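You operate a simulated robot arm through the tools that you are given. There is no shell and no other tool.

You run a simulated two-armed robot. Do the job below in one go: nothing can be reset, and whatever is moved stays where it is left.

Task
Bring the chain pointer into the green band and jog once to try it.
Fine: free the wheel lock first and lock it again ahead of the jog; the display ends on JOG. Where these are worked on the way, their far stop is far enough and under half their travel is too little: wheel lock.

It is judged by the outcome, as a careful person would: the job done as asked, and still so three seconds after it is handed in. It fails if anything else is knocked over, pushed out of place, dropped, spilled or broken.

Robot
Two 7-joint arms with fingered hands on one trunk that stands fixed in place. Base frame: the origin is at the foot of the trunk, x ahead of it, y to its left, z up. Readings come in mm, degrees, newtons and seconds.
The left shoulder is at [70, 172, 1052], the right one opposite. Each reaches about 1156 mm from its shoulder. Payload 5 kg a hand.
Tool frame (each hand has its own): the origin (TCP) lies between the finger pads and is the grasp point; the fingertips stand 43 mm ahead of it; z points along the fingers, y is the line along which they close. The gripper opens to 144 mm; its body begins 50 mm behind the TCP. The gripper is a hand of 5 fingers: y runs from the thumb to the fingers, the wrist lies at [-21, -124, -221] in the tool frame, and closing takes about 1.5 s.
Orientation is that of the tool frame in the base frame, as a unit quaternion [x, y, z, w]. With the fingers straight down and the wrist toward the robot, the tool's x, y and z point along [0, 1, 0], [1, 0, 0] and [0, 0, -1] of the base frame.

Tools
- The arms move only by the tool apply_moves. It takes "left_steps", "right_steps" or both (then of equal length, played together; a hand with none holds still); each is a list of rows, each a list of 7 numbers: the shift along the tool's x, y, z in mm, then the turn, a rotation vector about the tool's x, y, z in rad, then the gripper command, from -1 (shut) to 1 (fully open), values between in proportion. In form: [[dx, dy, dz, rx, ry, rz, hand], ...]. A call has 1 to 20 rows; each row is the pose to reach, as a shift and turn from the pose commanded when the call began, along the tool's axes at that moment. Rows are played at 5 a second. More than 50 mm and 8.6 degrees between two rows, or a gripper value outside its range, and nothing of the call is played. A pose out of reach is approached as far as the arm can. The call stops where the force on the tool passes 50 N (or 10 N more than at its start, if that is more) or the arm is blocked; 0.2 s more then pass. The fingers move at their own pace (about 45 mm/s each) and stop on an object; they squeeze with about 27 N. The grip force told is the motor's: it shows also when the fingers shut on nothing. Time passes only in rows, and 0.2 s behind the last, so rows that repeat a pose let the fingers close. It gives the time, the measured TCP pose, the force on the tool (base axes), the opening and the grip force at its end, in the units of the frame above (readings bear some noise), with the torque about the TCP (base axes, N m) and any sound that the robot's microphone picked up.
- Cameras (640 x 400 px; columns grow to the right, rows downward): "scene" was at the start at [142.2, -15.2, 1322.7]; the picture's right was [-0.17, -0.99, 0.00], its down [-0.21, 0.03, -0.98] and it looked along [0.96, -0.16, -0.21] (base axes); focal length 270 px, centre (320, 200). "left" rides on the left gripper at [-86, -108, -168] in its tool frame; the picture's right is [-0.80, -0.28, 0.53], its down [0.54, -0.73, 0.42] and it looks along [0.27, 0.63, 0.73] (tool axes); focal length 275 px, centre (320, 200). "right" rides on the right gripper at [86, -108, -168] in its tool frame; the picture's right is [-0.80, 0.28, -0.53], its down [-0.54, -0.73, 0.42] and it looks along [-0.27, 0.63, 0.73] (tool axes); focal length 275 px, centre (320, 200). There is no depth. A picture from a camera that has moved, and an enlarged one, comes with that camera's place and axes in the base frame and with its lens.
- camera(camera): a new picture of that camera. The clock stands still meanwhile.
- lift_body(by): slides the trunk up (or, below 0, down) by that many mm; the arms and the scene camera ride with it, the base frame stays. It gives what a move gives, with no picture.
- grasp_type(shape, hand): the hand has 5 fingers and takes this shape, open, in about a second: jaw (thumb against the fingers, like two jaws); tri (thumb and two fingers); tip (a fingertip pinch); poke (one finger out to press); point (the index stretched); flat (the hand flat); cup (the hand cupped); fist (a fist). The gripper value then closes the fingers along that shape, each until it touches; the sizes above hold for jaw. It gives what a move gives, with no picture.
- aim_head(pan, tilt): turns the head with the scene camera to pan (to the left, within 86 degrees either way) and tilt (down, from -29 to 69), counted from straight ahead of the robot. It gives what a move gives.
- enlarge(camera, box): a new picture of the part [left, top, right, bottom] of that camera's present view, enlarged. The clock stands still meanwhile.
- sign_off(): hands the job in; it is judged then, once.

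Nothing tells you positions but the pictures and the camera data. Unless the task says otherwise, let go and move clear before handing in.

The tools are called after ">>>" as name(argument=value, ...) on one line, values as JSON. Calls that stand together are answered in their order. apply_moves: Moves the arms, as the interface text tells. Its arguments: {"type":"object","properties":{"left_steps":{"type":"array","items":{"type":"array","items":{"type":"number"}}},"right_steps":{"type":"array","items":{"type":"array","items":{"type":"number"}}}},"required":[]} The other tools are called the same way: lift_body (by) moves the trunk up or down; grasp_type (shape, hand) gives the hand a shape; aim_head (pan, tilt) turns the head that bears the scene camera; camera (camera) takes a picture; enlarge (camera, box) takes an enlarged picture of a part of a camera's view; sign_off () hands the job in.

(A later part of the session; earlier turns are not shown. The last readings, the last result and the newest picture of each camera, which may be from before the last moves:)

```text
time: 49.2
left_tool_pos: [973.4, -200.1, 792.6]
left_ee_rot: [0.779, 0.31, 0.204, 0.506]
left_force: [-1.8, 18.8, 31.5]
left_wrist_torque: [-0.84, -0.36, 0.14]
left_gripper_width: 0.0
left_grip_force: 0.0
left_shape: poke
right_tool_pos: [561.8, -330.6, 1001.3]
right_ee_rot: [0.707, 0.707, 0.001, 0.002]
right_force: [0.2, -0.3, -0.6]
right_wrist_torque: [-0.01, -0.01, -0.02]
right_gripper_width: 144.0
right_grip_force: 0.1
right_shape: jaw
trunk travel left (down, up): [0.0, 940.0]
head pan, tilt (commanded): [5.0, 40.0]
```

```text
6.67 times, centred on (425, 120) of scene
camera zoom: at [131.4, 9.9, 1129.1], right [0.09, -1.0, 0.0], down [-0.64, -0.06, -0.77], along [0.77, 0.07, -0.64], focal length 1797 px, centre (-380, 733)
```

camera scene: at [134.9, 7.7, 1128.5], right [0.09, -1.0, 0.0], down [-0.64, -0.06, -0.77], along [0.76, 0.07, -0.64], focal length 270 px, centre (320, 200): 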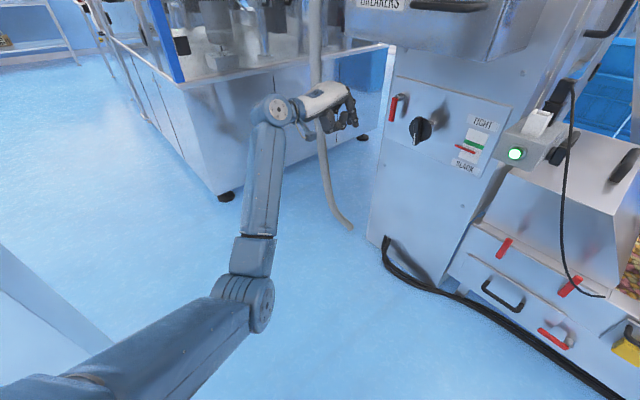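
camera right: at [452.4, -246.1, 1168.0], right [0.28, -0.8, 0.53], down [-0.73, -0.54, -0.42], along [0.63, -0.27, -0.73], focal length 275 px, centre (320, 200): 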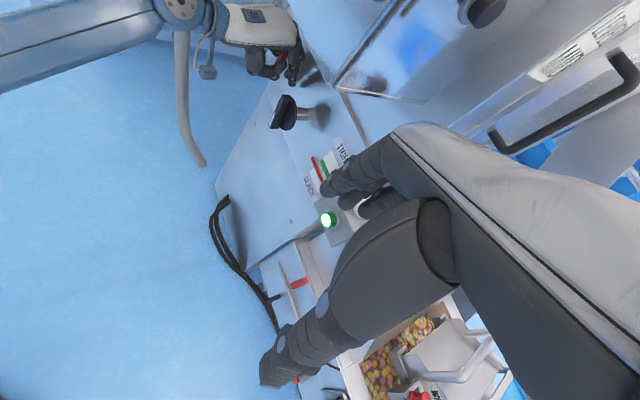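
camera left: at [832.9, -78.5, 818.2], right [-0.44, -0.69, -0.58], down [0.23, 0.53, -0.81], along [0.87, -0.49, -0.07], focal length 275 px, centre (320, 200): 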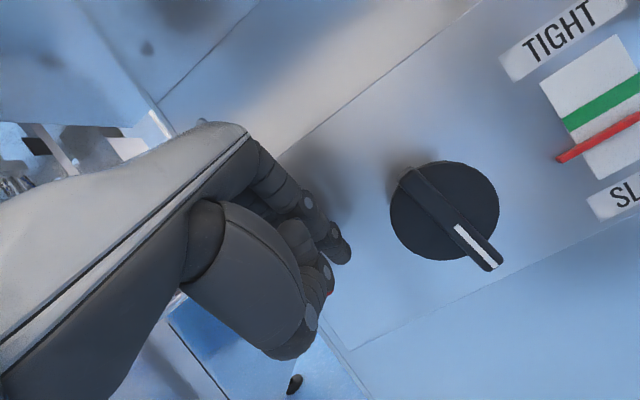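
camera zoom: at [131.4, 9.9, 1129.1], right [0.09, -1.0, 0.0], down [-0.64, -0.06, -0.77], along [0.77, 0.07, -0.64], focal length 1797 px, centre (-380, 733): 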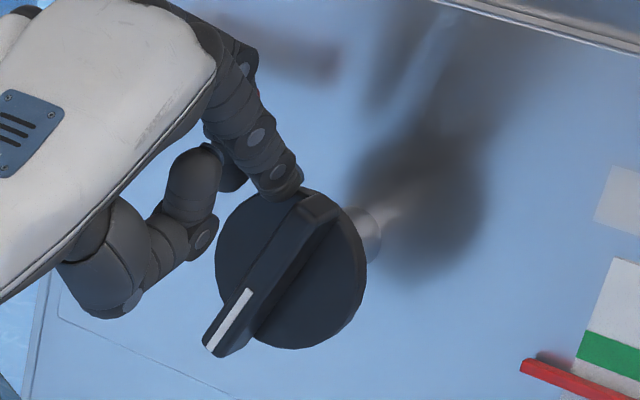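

The pointer crept up slightly, so clockwise tightens; roughly one full turn looks needed. I keep the finger behind the bar end and crank it clockwise along a circle.

>>> apply_moves(left_steps=[[-7, 6, 1, 0, 0, 0, -1], [-13.9, 8.4, 0.7, 0, 0, 0, -1], [-20.8, 6.6, 1.5, 0, 0, 0, -1], [-27.3, 3.9, 2.7, 0, 0, 0, -1], [-33.2, 0.1, 4.3, 0, 0, 0, -1], [-38.2, -4.4, 6.4, 0, 0, 0, -1], [-42.3, -9.9, 8.7, 0, 0, 0, -1], [-45.3, -15.8, 11.3, 0, 0, 0, -1], [-47.2, -22.1, 14.1, 0, 0, 0, -1], [-47.8, -28.6, 17, 0, 0, 0, -1], [-47.2, -35.1, 19.8, 0, 0, 0, -1], [-45.3, -41.5, 22.6, 0, 0, 0, -1], [-42.3, -47.4, 25.2, 0, 0, 0, -1], [-42.3, -47.4, 25.2, 0, 0, 0, -1]])

>>> enlarge(camera="right", box=[220, 0, 380, 160])

>>> enlarge(camera="scene", box=[350, 60, 510, 180])

```text
time: 50.6
left_tool_pos: [946.2, -232.1, 795.6]
left_ee_rot: [0.775, 0.306, 0.208, 0.512]
left_force: [-9.7, 7.9, 31.3]
left_wrist_torque: [-0.27, -0.79, 0.07]
left_gripper_width: 0.0
left_grip_force: 0.2
left_shape: poke
right_tool_pos: [562.4, -331.3, 999.8]
right_ee_rot: [0.707, 0.707, 0.001, 0.001]
right_force: [0.5, -1.4, 0.1]
right_wrist_torque: [0.09, 0.06, 0.0]
right_gripper_width: 143.9
right_grip_force: 0.0
right_shape: jaw
trunk travel left (down, up): [0.0, 940.0]
head pan, tilt (commanded): [5.0, 40.0]
stopped in row 7 (left hand): the force on the tool passed its limit at 51 N (the readings are from after the stop); the commanded pose is now the measured one
```

```text
2.50 times, centred on (300, 80) of right
camera zoom: at [452.3, -245.5, 1168.6], right [0.28, -0.8, 0.53], down [-0.73, -0.54, -0.42], along [0.63, -0.27, -0.73], focal length 688 px, centre (370, 500)
```

zoom: 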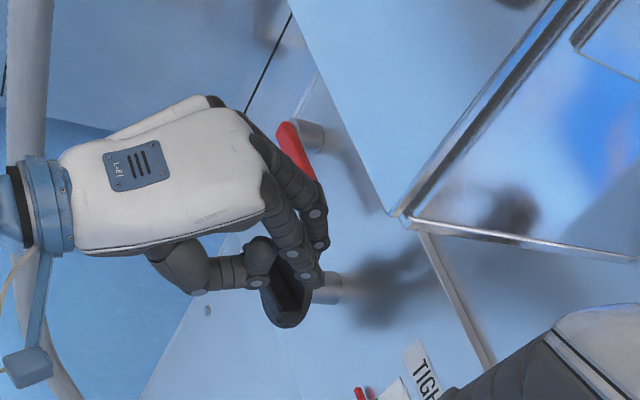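

```text
3.33 times, centred on (430, 120) of scene
camera zoom: at [132.7, 7.5, 1128.4], right [0.09, -1.0, 0.0], down [-0.64, -0.06, -0.77], along [0.76, 0.07, -0.64], focal length 898 px, centre (-47, 467)
```

zoom: 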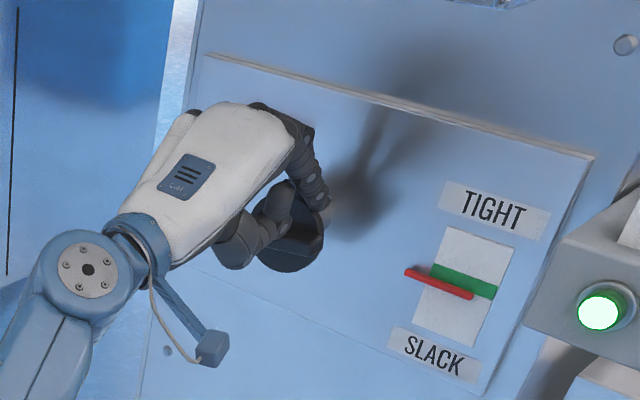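

The pointer climbed clearly and is now just under the green band. I enlarge the gauge and wheel to judge the remaining turn.

>>> enlarge(camera="scene", box=[440, 105, 510, 175])

>>> enlarge(camera="scene", box=[395, 90, 455, 150])

>>> enlarge(camera="right", box=[300, 120, 370, 200])

```text
5.71 times, centred on (475, 140) of scene
camera zoom: at [132.7, 7.5, 1128.4], right [0.09, -1.0, 0.0], down [-0.64, -0.06, -0.77], along [0.76, 0.07, -0.64], focal length 1540 px, centre (-566, 543)
```

zoom: 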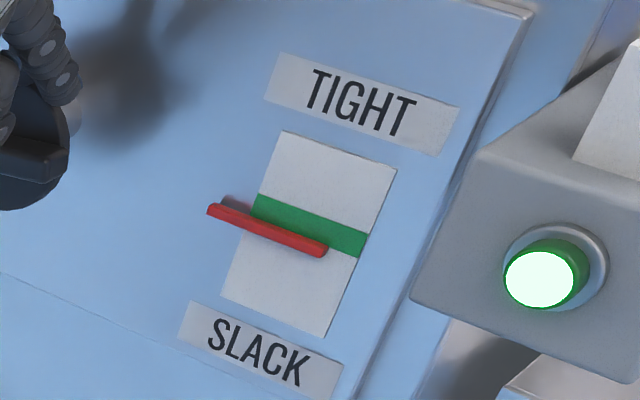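

```text
6.67 times, centred on (425, 120) of scene
camera zoom: at [132.7, 7.5, 1128.4], right [0.09, -1.0, 0.0], down [-0.64, -0.06, -0.77], along [0.76, 0.07, -0.64], focal length 1797 px, centre (-380, 733)
```

zoom: 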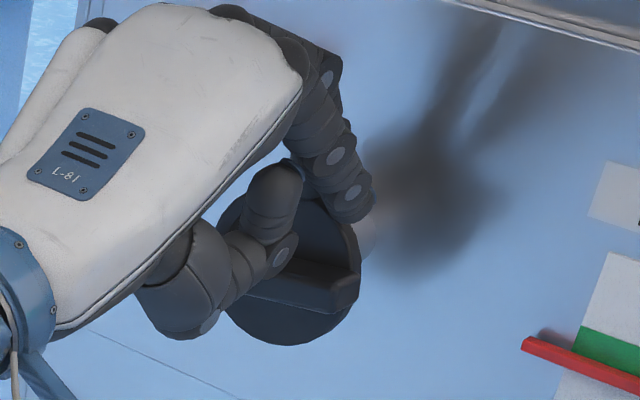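

```text
5.00 times, centred on (335, 160) of right
camera zoom: at [452.3, -245.5, 1168.6], right [0.28, -0.8, 0.53], down [-0.73, -0.54, -0.42], along [0.63, -0.27, -0.73], focal length 1376 px, centre (245, 400)
```

zoom: 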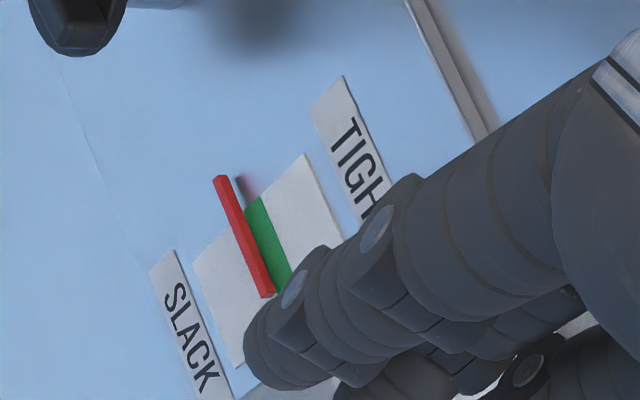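

About 45–50° more of turn should centre the pointer, allowing for its stand-off from the scale. I press the bar's right end down in small steps, then look again.

>>> apply_moves(left_steps=[[0, -4.7, 4.2, 0, 0, 0, -1], [0, -9.8, 6.5, 0, 0, 0, -1], [-1, -12.7, 7.8, 0, 0, 0, -1], [-2.2, -15.6, 9, 0, 0, 0, -1], [-3.7, -18.8, 10.4, 0, 0, 0, -1], [-5.2, -21.9, 11.8, 0, 0, 0, -1], [-5.2, -21.9, 11.8, 0, 0, 0, -1]])

>>> enlarge(camera="scene", box=[440, 105, 510, 175])

>>> enlarge(camera="scene", box=[395, 90, 455, 150])

```text
time: 51.2
left_tool_pos: [948.1, -232.2, 794.7]
left_ee_rot: [0.773, 0.305, 0.211, 0.514]
left_force: [-11.0, 8.4, 29.9]
left_wrist_torque: [-0.27, -0.75, 0.1]
left_gripper_width: 0.0
left_grip_force: 0.0
left_shape: poke
right_tool_pos: [562.7, -332.1, 1000.6]
right_ee_rot: [0.708, 0.707, 0.001, 0.0]
right_force: [0.9, -1.6, -0.1]
right_wrist_torque: [0.04, 0.06, 0.02]
right_gripper_width: 143.8
right_grip_force: 0.0
right_shape: jaw
trunk travel left (down, up): [0.0, 940.0]
head pan, tilt (commanded): [5.0, 40.0]
stopped in row 2 (left hand): the force on the tool passed its limit at 52 N (the readings are from after the stop); the commanded pose is now the measured one
```

```text
5.71 times, centred on (475, 140) of scene
camera zoom: at [132.6, 7.9, 1128.5], right [0.09, -1.0, 0.0], down [-0.64, -0.06, -0.77], along [0.76, 0.07, -0.64], focal length 1540 px, centre (-566, 543)
```

zoom: 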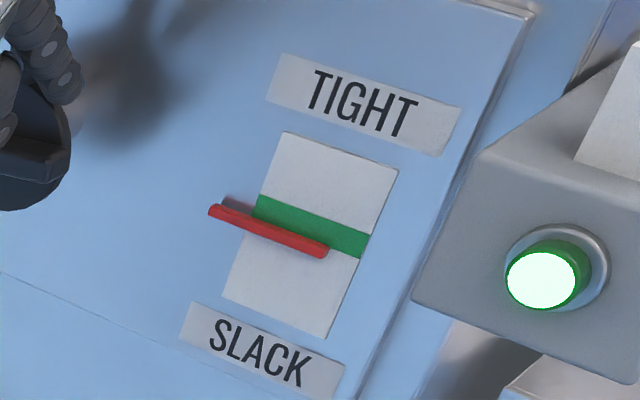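

```text
6.67 times, centred on (425, 120) of scene
camera zoom: at [132.6, 7.9, 1128.5], right [0.09, -1.0, 0.0], down [-0.64, -0.06, -0.77], along [0.76, 0.07, -0.64], focal length 1797 px, centre (-380, 733)
```

zoom: 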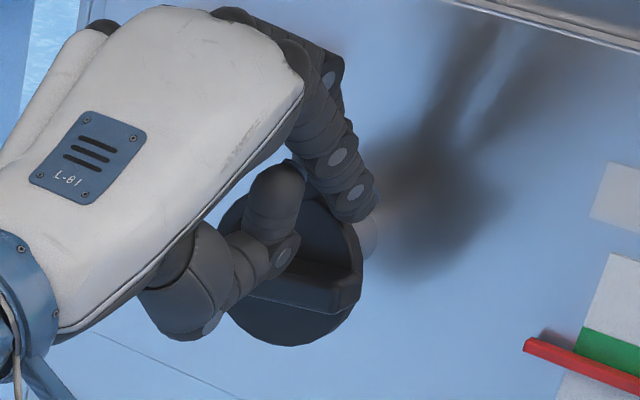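

The pushing stalled because the half-bent middle finger is resting near the hub. The bar is now almost horizontal, so a palm-down jaw grip on it will be far better; I back off and change the hand to jaw.

>>> apply_moves(left_steps=[[0, 7.4, -3, 0, 0, 0, -1], [0, -0.2, -21.5, 0, 0, 0, -1], [0, -7.9, -40, 0, 0, 0, -1], [0, -15.5, -58.5, 0, 0, 0, -1], [0, -23, -77, 0, 0, 0, -1], [0, -23, -77, 0, 0, 0, -1]])

>>> grasp_type(hand="left", shape="jaw")

>>> enlarge(camera="scene", box=[350, 60, 510, 180])

>>> enlarge(camera="right", box=[220, 0, 380, 160])

>>> camera(camera="left")

```text
time: 52.6
left_tool_pos: [894.1, -172.7, 793.6]
left_ee_rot: [0.777, 0.307, 0.206, 0.51]
left_force: [0.3, 0.8, -0.7]
left_wrist_torque: [-0.02, 0.0, 0.03]
left_gripper_width: 0.0
left_grip_force: 0.0
left_shape: poke
right_tool_pos: [564.3, -332.6, 999.2]
right_ee_rot: [0.707, 0.707, 0.001, -0.001]
right_force: [-0.6, 0.5, 0.4]
right_wrist_torque: [0.01, 0.0, 0.02]
right_gripper_width: 144.0
right_grip_force: 0.0
right_shape: jaw
trunk travel left (down, up): [0.0, 940.0]
head pan, tilt (commanded): [5.0, 40.0]
```

```text
time: 53.5
left_tool_pos: [894.0, -173.3, 792.4]
left_ee_rot: [0.776, 0.307, 0.207, 0.51]
left_force: [0.3, -0.3, 0.7]
left_wrist_torque: [0.01, -0.01, -0.01]
left_gripper_width: 143.8
left_grip_force: 0.0
left_shape: jaw
right_tool_pos: [564.6, -330.8, 1001.0]
right_ee_rot: [0.707, 0.707, 0.001, 0.0]
right_force: [-0.5, 0.1, -0.5]
right_wrist_torque: [0.0, 0.01, -0.04]
right_gripper_width: 143.8
right_grip_force: 0.1
right_shape: jaw
trunk travel left (down, up): [0.0, 940.0]
head pan, tilt (commanded): [5.0, 40.0]
```

```text
3.33 times, centred on (430, 120) of scene
camera zoom: at [134.9, 7.6, 1128.4], right [0.09, -1.0, 0.0], down [-0.64, -0.06, -0.77], along [0.76, 0.07, -0.64], focal length 898 px, centre (-47, 467)
```

zoom: 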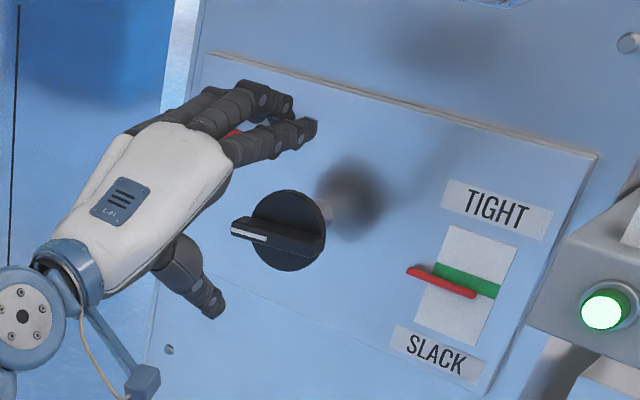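

```text
2.50 times, centred on (300, 80) of right
camera zoom: at [454.6, -244.9, 1168.2], right [0.28, -0.8, 0.53], down [-0.73, -0.54, -0.42], along [0.63, -0.27, -0.73], focal length 688 px, centre (370, 500)
```

zoom: 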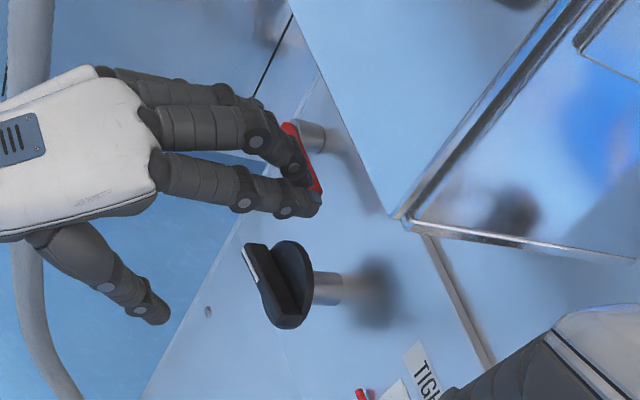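

```text
taken
camera left: at [696.0, -90.2, 758.1], right [-0.31, -0.82, -0.48], down [0.47, 0.3, -0.83], along [0.83, -0.48, 0.29], focal length 275 px, centre (320, 200)
```

left: 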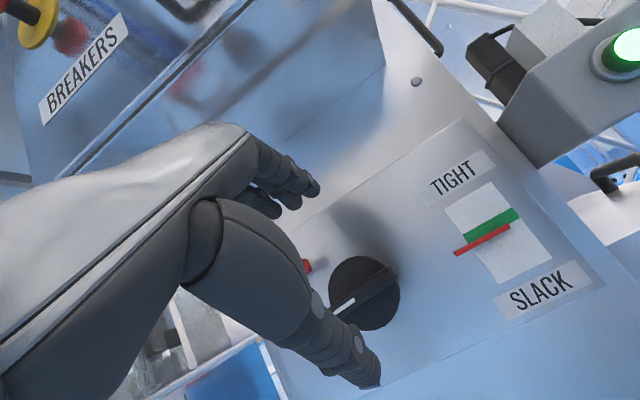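

From the left hand camera I get a nearly level view of the gauge: the pointer is just at the lower edge of the green band. I enlarge it for precision.

>>> enlarge(camera="left", box=[420, 130, 600, 330])

>>> enlarge(camera="left", box=[280, 220, 430, 380])

```text
2.00 times, centred on (510, 230) of left
camera zoom: at [696.0, -90.2, 758.1], right [-0.31, -0.82, -0.48], down [0.47, 0.3, -0.83], along [0.83, -0.48, 0.29], focal length 551 px, centre (-60, 140)
```

zoom: 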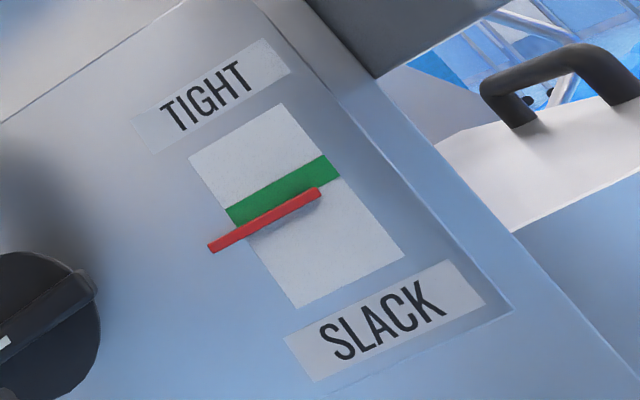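

```text
2.50 times, centred on (355, 300) of left
camera zoom: at [696.0, -90.2, 758.1], right [-0.31, -0.82, -0.48], down [0.47, 0.3, -0.83], along [0.83, -0.48, 0.29], focal length 688 px, centre (232, -50)
```

zoom: 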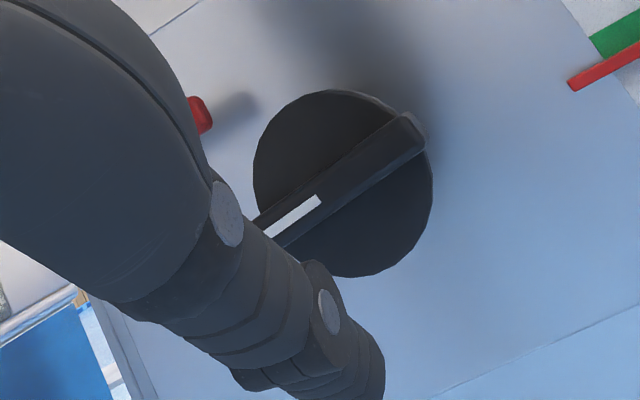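

I level the hand, roll it to match the bar's 14° slope, and move to a pre-grip position in front of the wheel with a smaller opening.

>>> apply_moves(left_steps=[[3.4, -7.8, 8.8, -0.0492, -0.0127, -0.0622, 0.2], [6.8, -15.6, 17.5, -0.0984, -0.0253, -0.1245, 0.2], [10.2, -23.4, 26.3, -0.1476, -0.038, -0.1867, 0.2], [13.6, -31.2, 35, -0.1968, -0.0506, -0.2489, 0.2], [13.6, -31.2, 35, -0.1968, -0.0506, -0.2489, 0.2], [13.6, -31.2, 35, -0.1968, -0.0506, -0.2489, 0.2]])

>>> enlarge(camera="scene", box=[350, 60, 510, 180])

>>> enlarge(camera="right", box=[220, 0, 380, 160])

>>> camera(camera="left")

```text
time: 54.9
left_tool_pos: [919.4, -179.8, 750.7]
left_ee_rot: [0.683, 0.367, 0.152, 0.613]
left_force: [-0.5, 0.3, 0.5]
left_wrist_torque: [0.0, 0.04, 0.02]
left_gripper_width: 86.7
left_grip_force: 0.1
left_shape: jaw
right_tool_pos: [563.5, -330.1, 1000.3]
right_ee_rot: [0.708, 0.707, 0.001, 0.0]
right_force: [-0.1, 1.0, -0.4]
right_wrist_torque: [-0.01, 0.01, 0.0]
right_gripper_width: 144.0
right_grip_force: 0.0
right_shape: jaw
trunk travel left (down, up): [0.0, 940.0]
head pan, tilt (commanded): [5.0, 40.0]
```

```text
3.33 times, centred on (430, 120) of scene
camera zoom: at [134.9, 7.5, 1128.4], right [0.09, -1.0, 0.0], down [-0.64, -0.06, -0.77], along [0.76, 0.07, -0.64], focal length 898 px, centre (-47, 467)
```

zoom: 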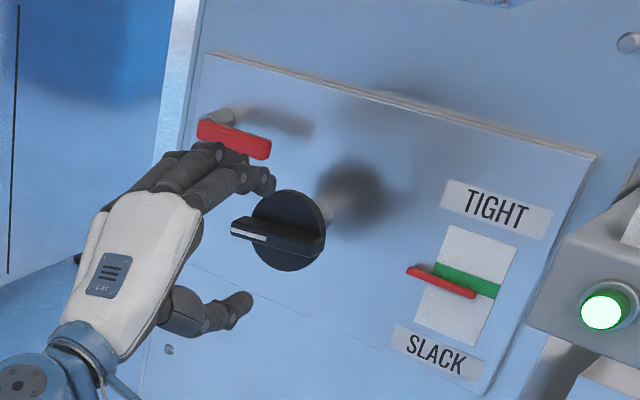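

```text
2.50 times, centred on (300, 80) of right
camera zoom: at [454.5, -245.1, 1168.2], right [0.28, -0.8, 0.53], down [-0.73, -0.54, -0.42], along [0.63, -0.27, -0.73], focal length 688 px, centre (370, 500)
```

zoom: 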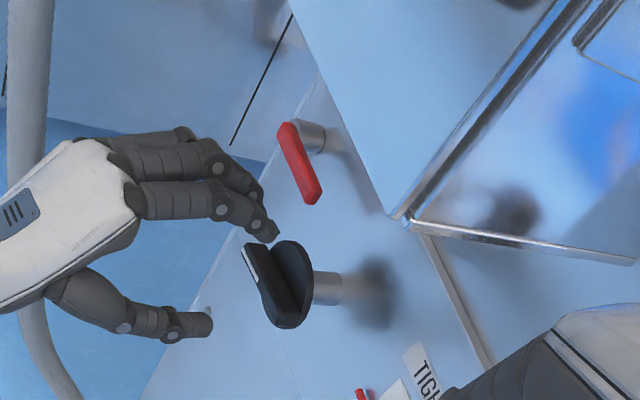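

```text
taken
camera left: at [715.0, -118.7, 701.8], right [-0.28, -0.94, -0.18], down [0.42, 0.05, -0.91], along [0.86, -0.34, 0.38], focal length 275 px, centre (320, 200)
```

left: 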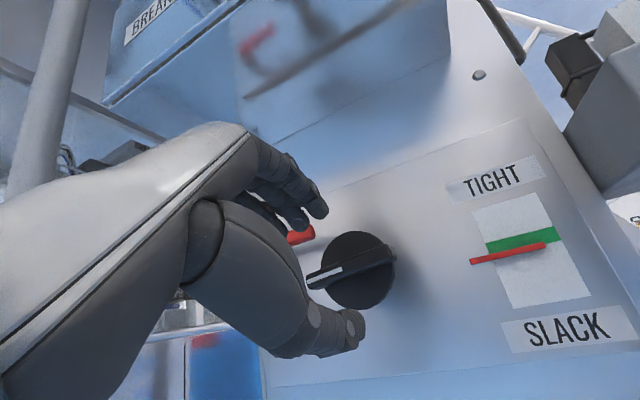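

Fingers are above and thumb below the bar, nicely aligned. I check the gauge enlarged from this level viewpoint before gripping.

>>> enlarge(camera="left", box=[440, 140, 640, 360])

>>> enlarge(camera="left", box=[260, 170, 430, 380])

```text
1.82 times, centred on (540, 250) of left
camera zoom: at [715.0, -118.7, 701.8], right [-0.28, -0.94, -0.18], down [0.42, 0.05, -0.91], along [0.86, -0.34, 0.38], focal length 500 px, centre (-80, 109)
```

zoom: 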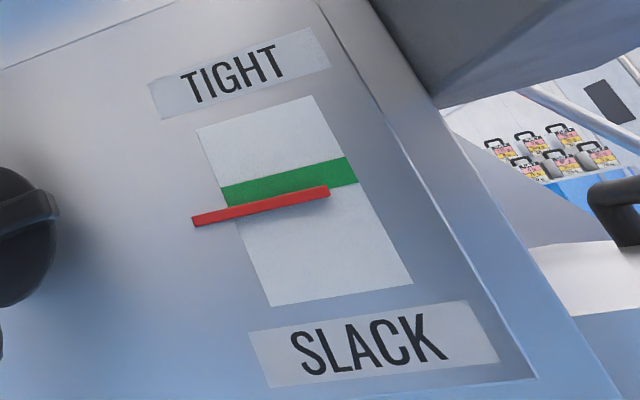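

```text
1.90 times, centred on (345, 275) of left
camera zoom: at [715.0, -118.7, 701.8], right [-0.28, -0.94, -0.18], down [0.42, 0.05, -0.91], along [0.86, -0.34, 0.38], focal length 524 px, centre (272, 57)
```

zoom: 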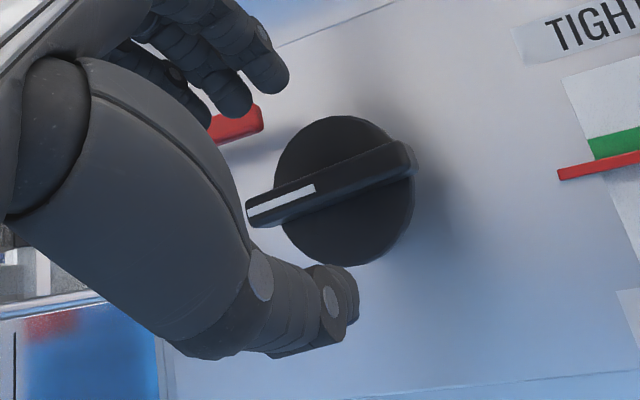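

The pointer sits 8–9 mm below the band's centre; at the rate seen so far that is roughly 60° more. I advance the open jaw over the bar.

>>> apply_moves(left_steps=[[0, 2.5, 11.5, 0, 0, 0, 0.2], [0, 4.9, 23, 0, 0, 0, 0.2], [0, 7.4, 34.5, 0, 0, 0, 0.2], [0, 9.8, 46, 0, 0, 0, 0.2], [0, 9.8, 46, 0, 0, 0, 0.2]])

>>> enlarge(camera="right", box=[250, 50, 350, 150])

>>> enlarge(camera="left", box=[260, 150, 460, 380])

>>> enlarge(camera="scene", box=[380, 80, 470, 160])

```text
time: 56.3
left_tool_pos: [978.3, -147.6, 722.6]
left_ee_rot: [0.694, 0.379, 0.185, 0.584]
left_force: [-0.3, -0.2, 0.2]
left_wrist_torque: [-0.01, 0.0, 0.0]
left_gripper_width: 86.9
left_grip_force: 0.1
left_shape: jaw
right_tool_pos: [563.6, -330.5, 1000.4]
right_ee_rot: [0.707, 0.707, 0.0, 0.0]
right_force: [-0.1, 0.0, -0.4]
right_wrist_torque: [-0.03, 0.01, -0.02]
right_gripper_width: 144.1
right_grip_force: 0.1
right_shape: jaw
trunk travel left (down, up): [0.0, 940.0]
head pan, tilt (commanded): [5.0, 40.0]
stopped in row 5 (left hand): the arm was blocked; the commanded pose is now the measured one
```

```text
4.00 times, centred on (300, 100) of right
camera zoom: at [454.7, -244.6, 1168.2], right [0.28, -0.8, 0.53], down [-0.73, -0.54, -0.42], along [0.63, -0.27, -0.73], focal length 1101 px, centre (400, 600)
```

zoom: 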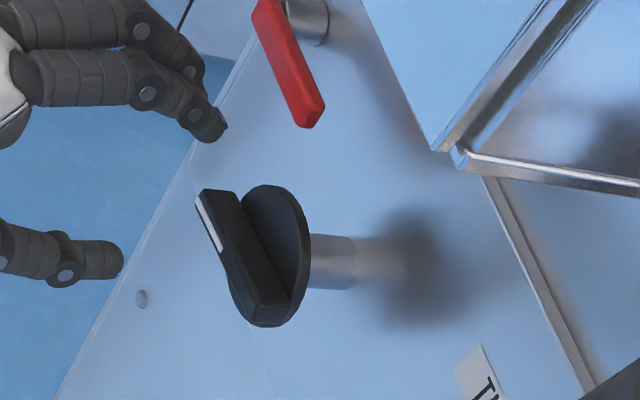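

```text
1.74 times, centred on (360, 265) of left
camera zoom: at [770.5, -95.8, 676.1], right [-0.23, -0.94, -0.26], down [0.42, 0.14, -0.9], along [0.88, -0.31, 0.36], focal length 479 px, centre (250, 87)
```

zoom: 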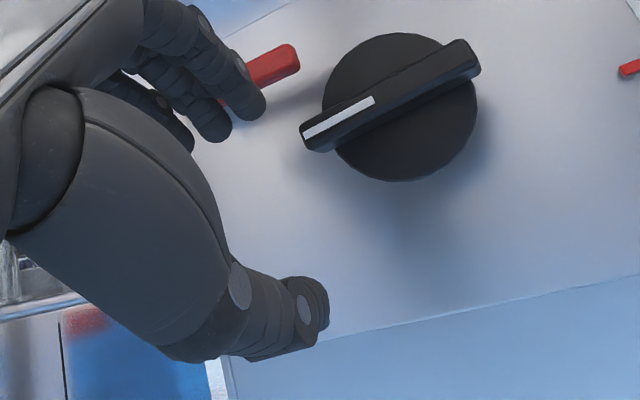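

```text
5.00 times, centred on (425, 120) of scene
camera zoom: at [135.1, 7.8, 1128.4], right [0.09, -1.0, 0.0], down [-0.64, -0.06, -0.77], along [0.76, 0.07, -0.64], focal length 1348 px, centre (-205, 600)
```

zoom: 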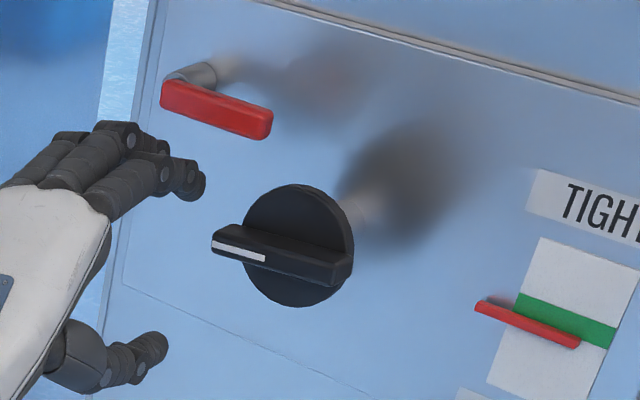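

The arm hit its inner limit again as the level hand advanced and drifted left (no contact with the panel). I look at the arm's posture.

>>> aim_head(pan=10, tilt=50)

>>> camera(camera="scene")

```text
time: 57.0
left_tool_pos: [976.7, -149.2, 721.4]
left_ee_rot: [0.694, 0.379, 0.184, 0.583]
left_force: [-0.4, -0.1, 0.1]
left_wrist_torque: [0.0, 0.01, 0.03]
left_gripper_width: 86.7
left_grip_force: 0.1
left_shape: jaw
right_tool_pos: [565.4, -330.6, 1000.0]
right_ee_rot: [0.707, 0.707, 0.0, 0.0]
right_force: [-0.8, 0.4, -0.4]
right_wrist_torque: [0.05, 0.01, 0.03]
right_gripper_width: 144.1
right_grip_force: 0.0
right_shape: jaw
trunk travel left (down, up): [0.0, 940.0]
head pan, tilt (commanded): [10.0, 50.0]
```

```text
taken
camera scene: at [126.1, 13.5, 1114.3], right [0.17, -0.98, 0.0], down [-0.75, -0.13, -0.64], along [0.63, 0.11, -0.77], focal length 270 px, centre (320, 200)
```

scene: 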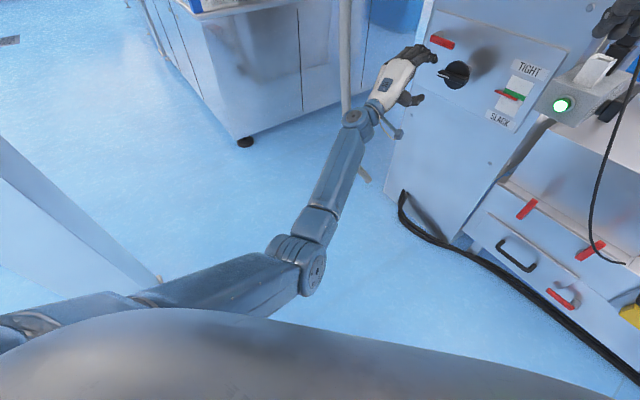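

The elbow is again close to the chest; tilting the fingers down and palm-down roll keeps it out. I return to the tilted palm-down orientation a little back from the wheel.

>>> apply_moves(left_steps=[[-5, 4, -16, 0.033, 0, 0.04, 0.2], [-15, 9, -30, 0.066, -0.001, 0.08, 0.2], [-28, 14, -40, 0.1, -0.0015, 0.12, 0.2], [-42, 19, -46, 0.133, -0.002, 0.16, 0.2], [-55, 23, -48, 0.166, -0.0027, 0.2003, 0.2], [-65.5, 25.5, -48.2, 0.166, -0.0027, 0.2003, 0.2], [-65.5, 25.5, -48.2, 0.166, -0.0027, 0.2003, 0.2]])

>>> camera(camera="scene")

```text
time: 58.6
left_tool_pos: [907.5, -169.2, 770.6]
left_ee_rot: [0.774, 0.321, 0.208, 0.505]
left_force: [0.7, 0.3, -0.9]
left_wrist_torque: [-0.02, 0.01, 0.03]
left_gripper_width: 86.4
left_grip_force: 0.0
left_shape: jaw
right_tool_pos: [564.9, -330.8, 999.0]
right_ee_rot: [0.708, 0.707, 0.0, 0.0]
right_force: [-0.2, -0.1, -0.3]
right_wrist_torque: [0.02, 0.0, 0.03]
right_gripper_width: 144.0
right_grip_force: 0.1
right_shape: jaw
trunk travel left (down, up): [0.0, 940.0]
head pan, tilt (commanded): [10.0, 50.0]
```

```text
taken
camera scene: at [126.1, 13.6, 1114.2], right [0.17, -0.98, 0.0], down [-0.75, -0.13, -0.64], along [0.63, 0.11, -0.77], focal length 270 px, centre (320, 200)
```

scene: 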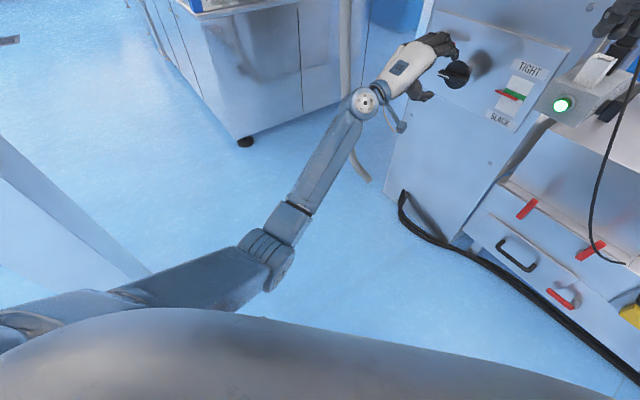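

With the tilt restored the arm follows exactly and the elbow is out. I now advance in this orientation with about a 70 mm opening so fingers pass above and the thumb below the bar.

>>> apply_moves(left_steps=[[0, -6, 8, 0, 0, 0, -0.03], [0.5, -4, 22, 0, 0, 0, -0.03], [1, 3, 38, 0, 0, 0, -0.03], [1, 9, 53, 0, 0, 0, -0.03], [1, 15.5, 68.3, 0, 0, 0, -0.03], [1, 15.5, 68.3, 0, 0, 0, -0.03]])

>>> aim_head(pan=-5, tilt=40)

>>> camera(camera="scene")

>>> enlarge(camera="right", box=[230, 40, 350, 160])

>>> camera(camera="left")

```text
time: 60.0
left_tool_pos: [957.1, -217.0, 758.2]
left_ee_rot: [0.775, 0.32, 0.207, 0.504]
left_force: [-0.4, 0.6, -1.0]
left_wrist_torque: [0.0, -0.01, 0.01]
left_gripper_width: 70.7
left_grip_force: 0.0
left_shape: jaw
right_tool_pos: [563.7, -330.9, 999.0]
right_ee_rot: [0.707, 0.707, 0.0, 0.0]
right_force: [-0.8, -1.1, -0.4]
right_wrist_torque: [0.03, -0.03, -0.02]
right_gripper_width: 143.8
right_grip_force: 0.1
right_shape: jaw
trunk travel left (down, up): [0.0, 940.0]
head pan, tilt (commanded): [10.0, 50.0]
```

```text
time: 60.8
left_tool_pos: [956.0, -217.4, 757.7]
left_ee_rot: [0.774, 0.321, 0.208, 0.504]
left_force: [-0.5, 0.0, 0.5]
left_wrist_torque: [0.0, 0.01, -0.01]
left_gripper_width: 70.6
left_grip_force: 0.0
left_shape: jaw
right_tool_pos: [564.5, -330.9, 1000.0]
right_ee_rot: [0.706, 0.708, 0.0, 0.0]
right_force: [-0.6, 0.1, -0.5]
right_wrist_torque: [0.02, -0.03, 0.02]
right_gripper_width: 143.9
right_grip_force: 0.1
right_shape: jaw
trunk travel left (down, up): [0.0, 940.0]
head pan, tilt (commanded): [-5.0, 40.0]
```

```text
taken
camera scene: at [134.9, -7.2, 1128.3], right [-0.09, -1.0, 0.0], down [-0.64, 0.06, -0.77], along [0.76, -0.07, -0.64], focal length 270 px, centre (320, 200)
```

scene: 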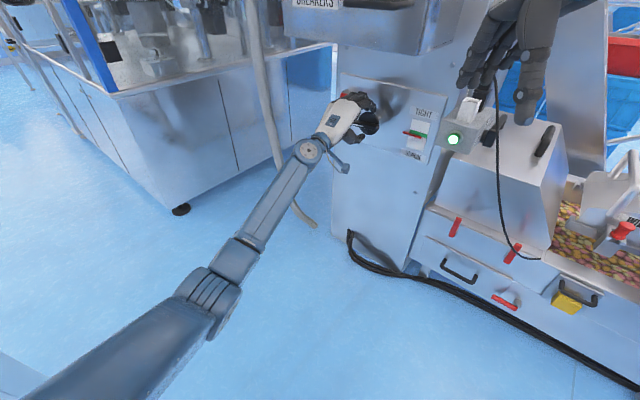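

```text
3.33 times, centred on (290, 100) of right
camera zoom: at [454.5, -245.0, 1168.2], right [0.28, -0.8, 0.53], down [-0.73, -0.54, -0.42], along [0.63, -0.27, -0.73], focal length 918 px, centre (420, 533)
```

zoom: 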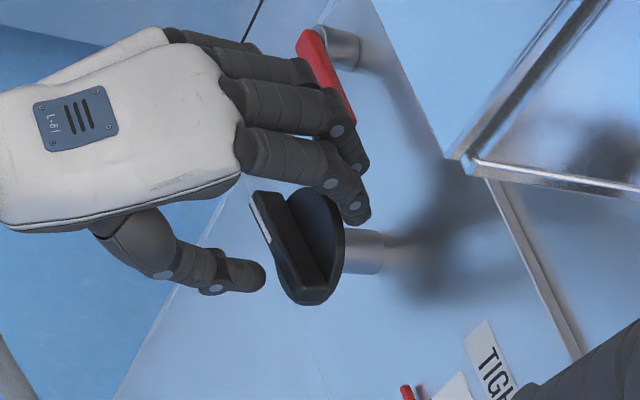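

```text
taken
camera left: at [755.8, -137.7, 725.6], right [-0.3, -0.83, -0.47], down [0.45, 0.32, -0.84], along [0.84, -0.47, 0.28], focal length 275 px, centre (320, 200)
```

left: 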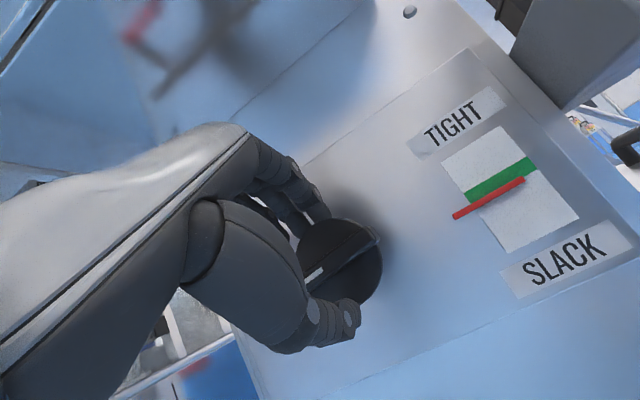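

The jaw is in place around the bar with no contact force. I close it and see at what width it stops.

>>> apply_moves(left_steps=[[0, 0, 0, 0, 0, 0, -1], [0, 0, 0, 0, 0, 0, -1], [0, 0, 0, 0, 0, 0, -1], [0, 0, 0, 0, 0, 0, -1], [0, 0, 0, 0, 0, 0, -1], [0, 0, 0, 0, 0, 0, -1], [0, 0, 0, 0, 0, 0, -1]])

>>> enlarge(camera="right", box=[230, 40, 350, 160])

>>> enlarge(camera="left", box=[260, 150, 460, 380])

>>> enlarge(camera="left", box=[420, 60, 640, 310])

```text
time: 62.4
left_tool_pos: [956.4, -217.3, 756.9]
left_ee_rot: [0.775, 0.32, 0.206, 0.504]
left_force: [0.6, -1.3, -5.5]
left_wrist_torque: [0.03, 0.03, 0.03]
left_gripper_width: 46.0
left_grip_force: 26.9
left_shape: jaw
right_tool_pos: [564.6, -331.6, 998.3]
right_ee_rot: [0.707, 0.707, 0.0, 0.0]
right_force: [-0.6, 1.0, 0.1]
right_wrist_torque: [-0.02, 0.0, 0.05]
right_gripper_width: 144.1
right_grip_force: 0.1
right_shape: jaw
trunk travel left (down, up): [0.0, 940.0]
head pan, tilt (commanded): [-5.0, 40.0]
```

```text
3.33 times, centred on (290, 100) of right
camera zoom: at [455.2, -245.2, 1167.8], right [0.28, -0.8, 0.53], down [-0.73, -0.54, -0.42], along [0.63, -0.27, -0.73], focal length 918 px, centre (420, 533)
```

zoom: 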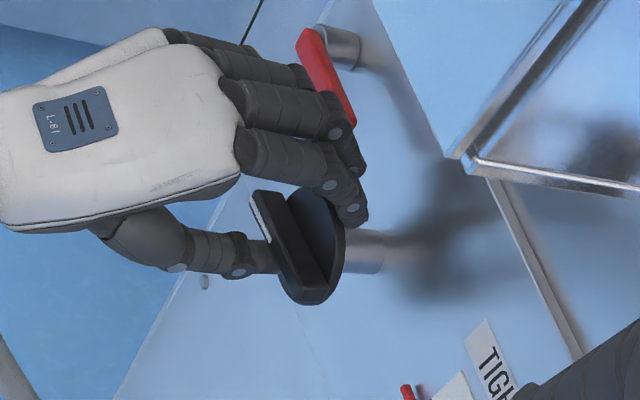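

```text
1.74 times, centred on (360, 265) of left
camera zoom: at [756.2, -137.7, 724.6], right [-0.3, -0.83, -0.47], down [0.45, 0.32, -0.84], along [0.84, -0.47, 0.27], focal length 479 px, centre (250, 87)
```

zoom: 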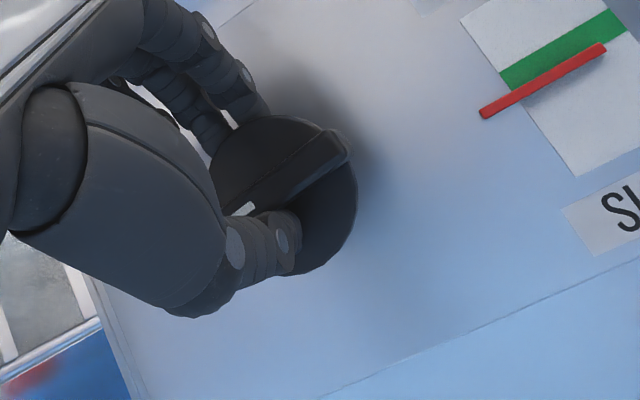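

```text
1.60 times, centred on (530, 185) of left
camera zoom: at [756.2, -137.7, 724.6], right [-0.3, -0.83, -0.47], down [0.45, 0.32, -0.84], along [0.84, -0.47, 0.27], focal length 440 px, centre (-16, 224)
```

zoom: 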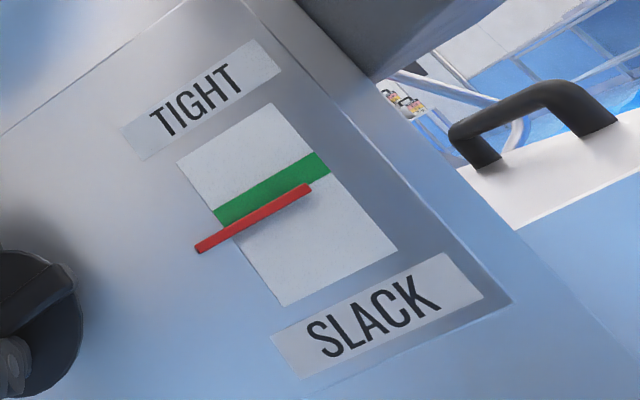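

It closed at 46 mm with 27 N: fingers on the rim top and thumb under the bar. I roll the hand clockwise about the wheel's axis in small steps and watch the gauge.

>>> apply_moves(left_steps=[[-1.1, -0.04, 0.02, 0, 0.0285, 0.064, -1], [-2.2, -0.15, 0.06, 0, 0.057, 0.128, -1], [-3.3, -0.33, 0.15, 0, 0.0855, 0.192, -1], [-4.4, -0.57, 0.25, 0, 0.114, 0.256, -1], [-5.5, -0.9, 0.4, 0, 0.1425, 0.32, -1], [-6.5, -1.27, 0.57, 0, 0.171, 0.384, -1], [-7.5, -1.7, 0.78, 0, 0.1995, 0.448, -1], [-8.5, -2.2, 1, 0, 0.228, 0.512, -1], [-8.5, -2.2, 1, 0, 0.228, 0.512, -1]])

>>> enlarge(camera="right", box=[230, 40, 350, 160])

>>> camera(camera="left")

>>> enlarge(camera="scene", box=[300, 60, 480, 180])

```text
time: 64.3
left_tool_pos: [951.9, -222.5, 754.3]
left_ee_rot: [0.802, 0.169, 0.414, 0.396]
left_force: [3.3, -3.1, 1.6]
left_wrist_torque: [-0.16, -0.05, -0.05]
left_gripper_width: 46.2
left_grip_force: 27.0
left_shape: jaw
right_tool_pos: [564.0, -331.6, 1000.3]
right_ee_rot: [0.707, 0.708, 0.001, -0.001]
right_force: [0.6, -1.1, 0.0]
right_wrist_torque: [-0.02, 0.02, 0.02]
right_gripper_width: 143.9
right_grip_force: 0.0
right_shape: jaw
trunk travel left (down, up): [0.0, 940.0]
head pan, tilt (commanded): [-5.0, 40.0]
```

```text
3.33 times, centred on (290, 100) of right
camera zoom: at [454.5, -245.1, 1168.2], right [0.28, -0.8, 0.53], down [-0.73, -0.54, -0.42], along [0.63, -0.27, -0.73], focal length 918 px, centre (420, 533)
```

zoom: 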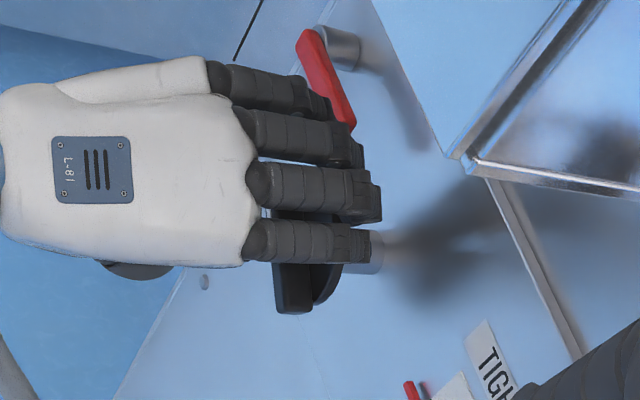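

```text
taken
camera left: at [771.2, -122.7, 681.5], right [-0.04, -0.56, -0.83], down [0.71, 0.57, -0.42], along [0.71, -0.6, 0.38], focal length 275 px, centre (320, 200)
```

left: 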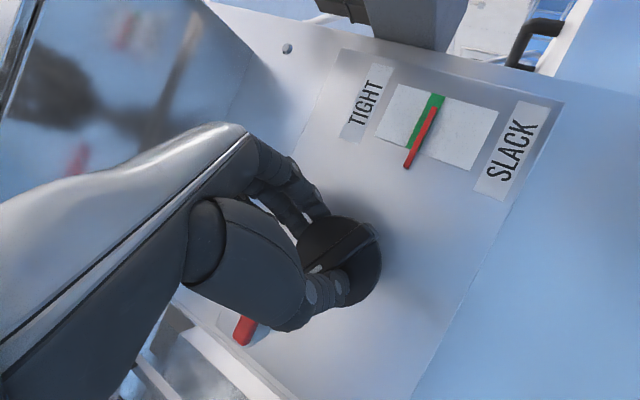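

```text
3.33 times, centred on (390, 120) of scene
camera zoom: at [134.9, -7.4, 1128.4], right [-0.09, -1.0, 0.0], down [-0.64, 0.06, -0.77], along [0.76, -0.07, -0.64], focal length 898 px, centre (87, 467)
```

zoom: 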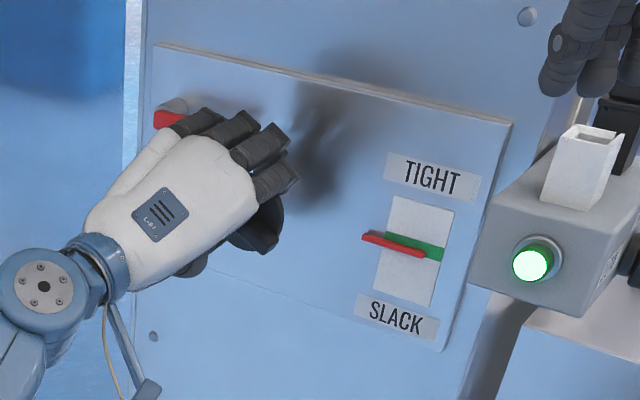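

The wheel turned with the hand and the pointer is entering the green band. I enlarge the gauge.

>>> enlarge(camera="left", box=[330, 40, 560, 220])

>>> enlarge(camera="scene", box=[380, 90, 450, 170])

```text
2.22 times, centred on (445, 130) of left
camera zoom: at [771.2, -122.7, 681.5], right [-0.04, -0.56, -0.83], down [0.71, 0.57, -0.42], along [0.71, -0.6, 0.38], focal length 612 px, centre (42, 356)
```

zoom: 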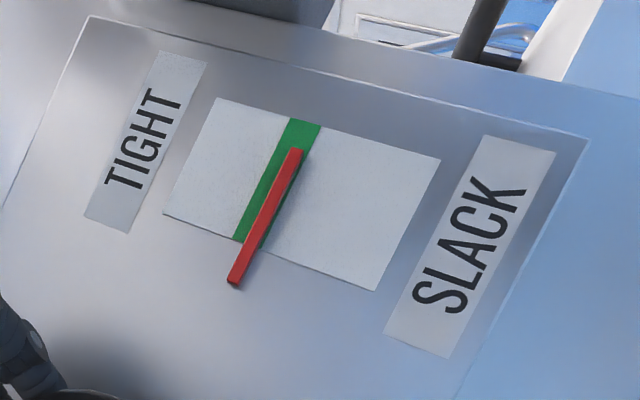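

```text
5.00 times, centred on (415, 130) of scene
camera zoom: at [134.9, -7.4, 1128.4], right [-0.09, -1.0, 0.0], down [-0.64, 0.06, -0.77], along [0.76, -0.07, -0.64], focal length 1348 px, centre (-155, 550)
```

zoom: 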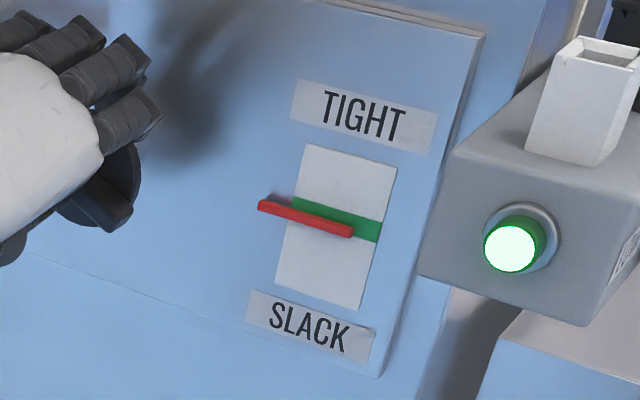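

The pointer is inside the band but about 3 mm below its centre. I roll about 23° further to centre it.

>>> apply_moves(left_steps=[[-0.8, -0.02, 0.01, 0, 0.0203, 0.0457, -1], [-1.6, -0.07, 0.03, 0, 0.0407, 0.0914, -1], [-2.4, -0.17, 0.08, 0, 0.061, 0.137, -1], [-3.2, -0.29, 0.13, 0, 0.0813, 0.1827, -1], [-3.9, -0.45, 0.2, 0, 0.1017, 0.2284, -1], [-4.7, -0.65, 0.29, 0, 0.122, 0.274, -1], [-5.5, -0.88, 0.39, 0, 0.1423, 0.3197, -1], [-6.2, -1.15, 0.51, 0, 0.1627, 0.3654, -1], [-6.2, -1.15, 0.51, 0, 0.1627, 0.3654, -1]])

>>> camera(camera="left")

>>> enlarge(camera="scene", box=[380, 90, 450, 170])

```text
time: 66.3
left_tool_pos: [947.7, -225.0, 750.8]
left_ee_rot: [0.783, 0.052, 0.542, 0.299]
left_force: [1.4, -5.5, 3.1]
left_wrist_torque: [-0.18, -0.07, -0.16]
left_gripper_width: 46.8
left_grip_force: 27.2
left_shape: jaw
right_tool_pos: [565.3, -331.5, 997.9]
right_ee_rot: [0.707, 0.707, 0.001, -0.001]
right_force: [0.2, -0.3, -0.4]
right_wrist_torque: [0.0, -0.01, 0.01]
right_gripper_width: 143.9
right_grip_force: 0.1
right_shape: jaw
trunk travel left (down, up): [0.0, 940.0]
head pan, tilt (commanded): [-5.0, 40.0]
```

```text
taken
camera left: at [790.8, -102.9, 661.7], right [0.22, -0.31, -0.93], down [0.77, 0.64, -0.04], along [0.6, -0.71, 0.38], focal length 275 px, centre (320, 200)
```

left: 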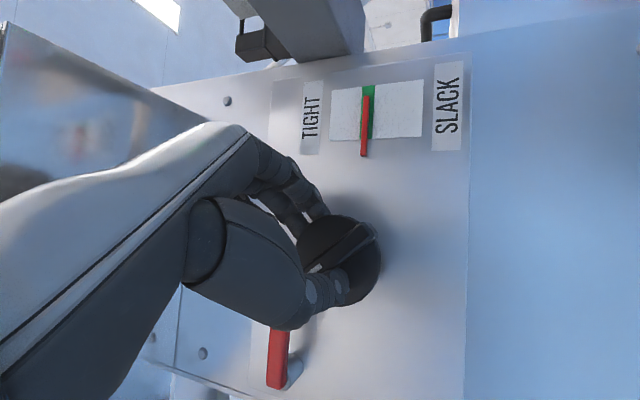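

```text
5.00 times, centred on (415, 130) of scene
camera zoom: at [134.7, -7.5, 1128.4], right [-0.09, -1.0, 0.0], down [-0.64, 0.06, -0.77], along [0.76, -0.07, -0.64], focal length 1348 px, centre (-155, 550)
```

zoom: 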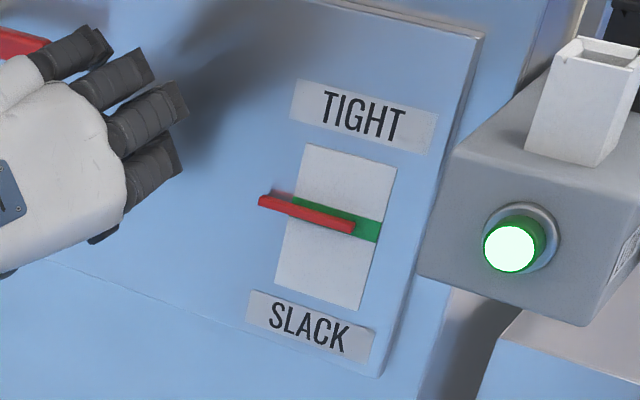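

>>> enlarge(camera="left", box=[290, 60, 470, 180])

>>> enlarge(camera="left", box=[240, 180, 420, 320])

```text
3.33 times, centred on (380, 120) of left
camera zoom: at [790.8, -102.9, 661.7], right [0.22, -0.31, -0.93], down [0.77, 0.64, -0.04], along [0.6, -0.71, 0.38], focal length 918 px, centre (120, 467)
```

zoom: 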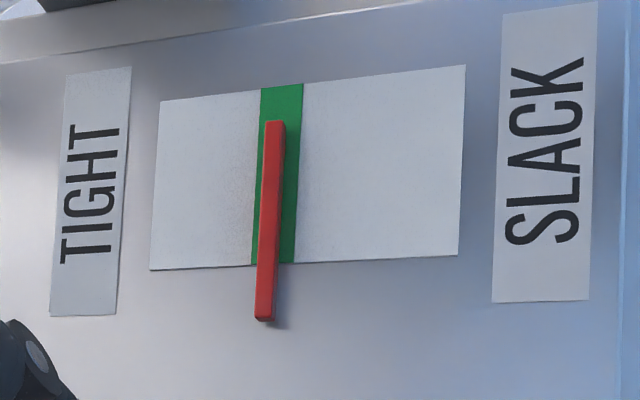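

```text
2.86 times, centred on (330, 250) of left
camera zoom: at [790.8, -102.9, 661.7], right [0.22, -0.31, -0.93], down [0.77, 0.64, -0.04], along [0.6, -0.71, 0.38], focal length 786 px, centre (291, 57)
```

zoom: 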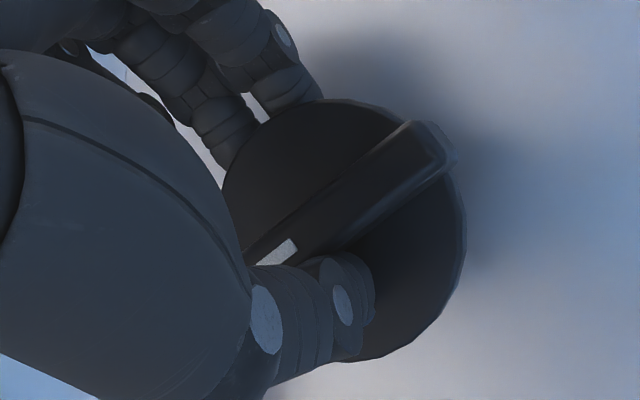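

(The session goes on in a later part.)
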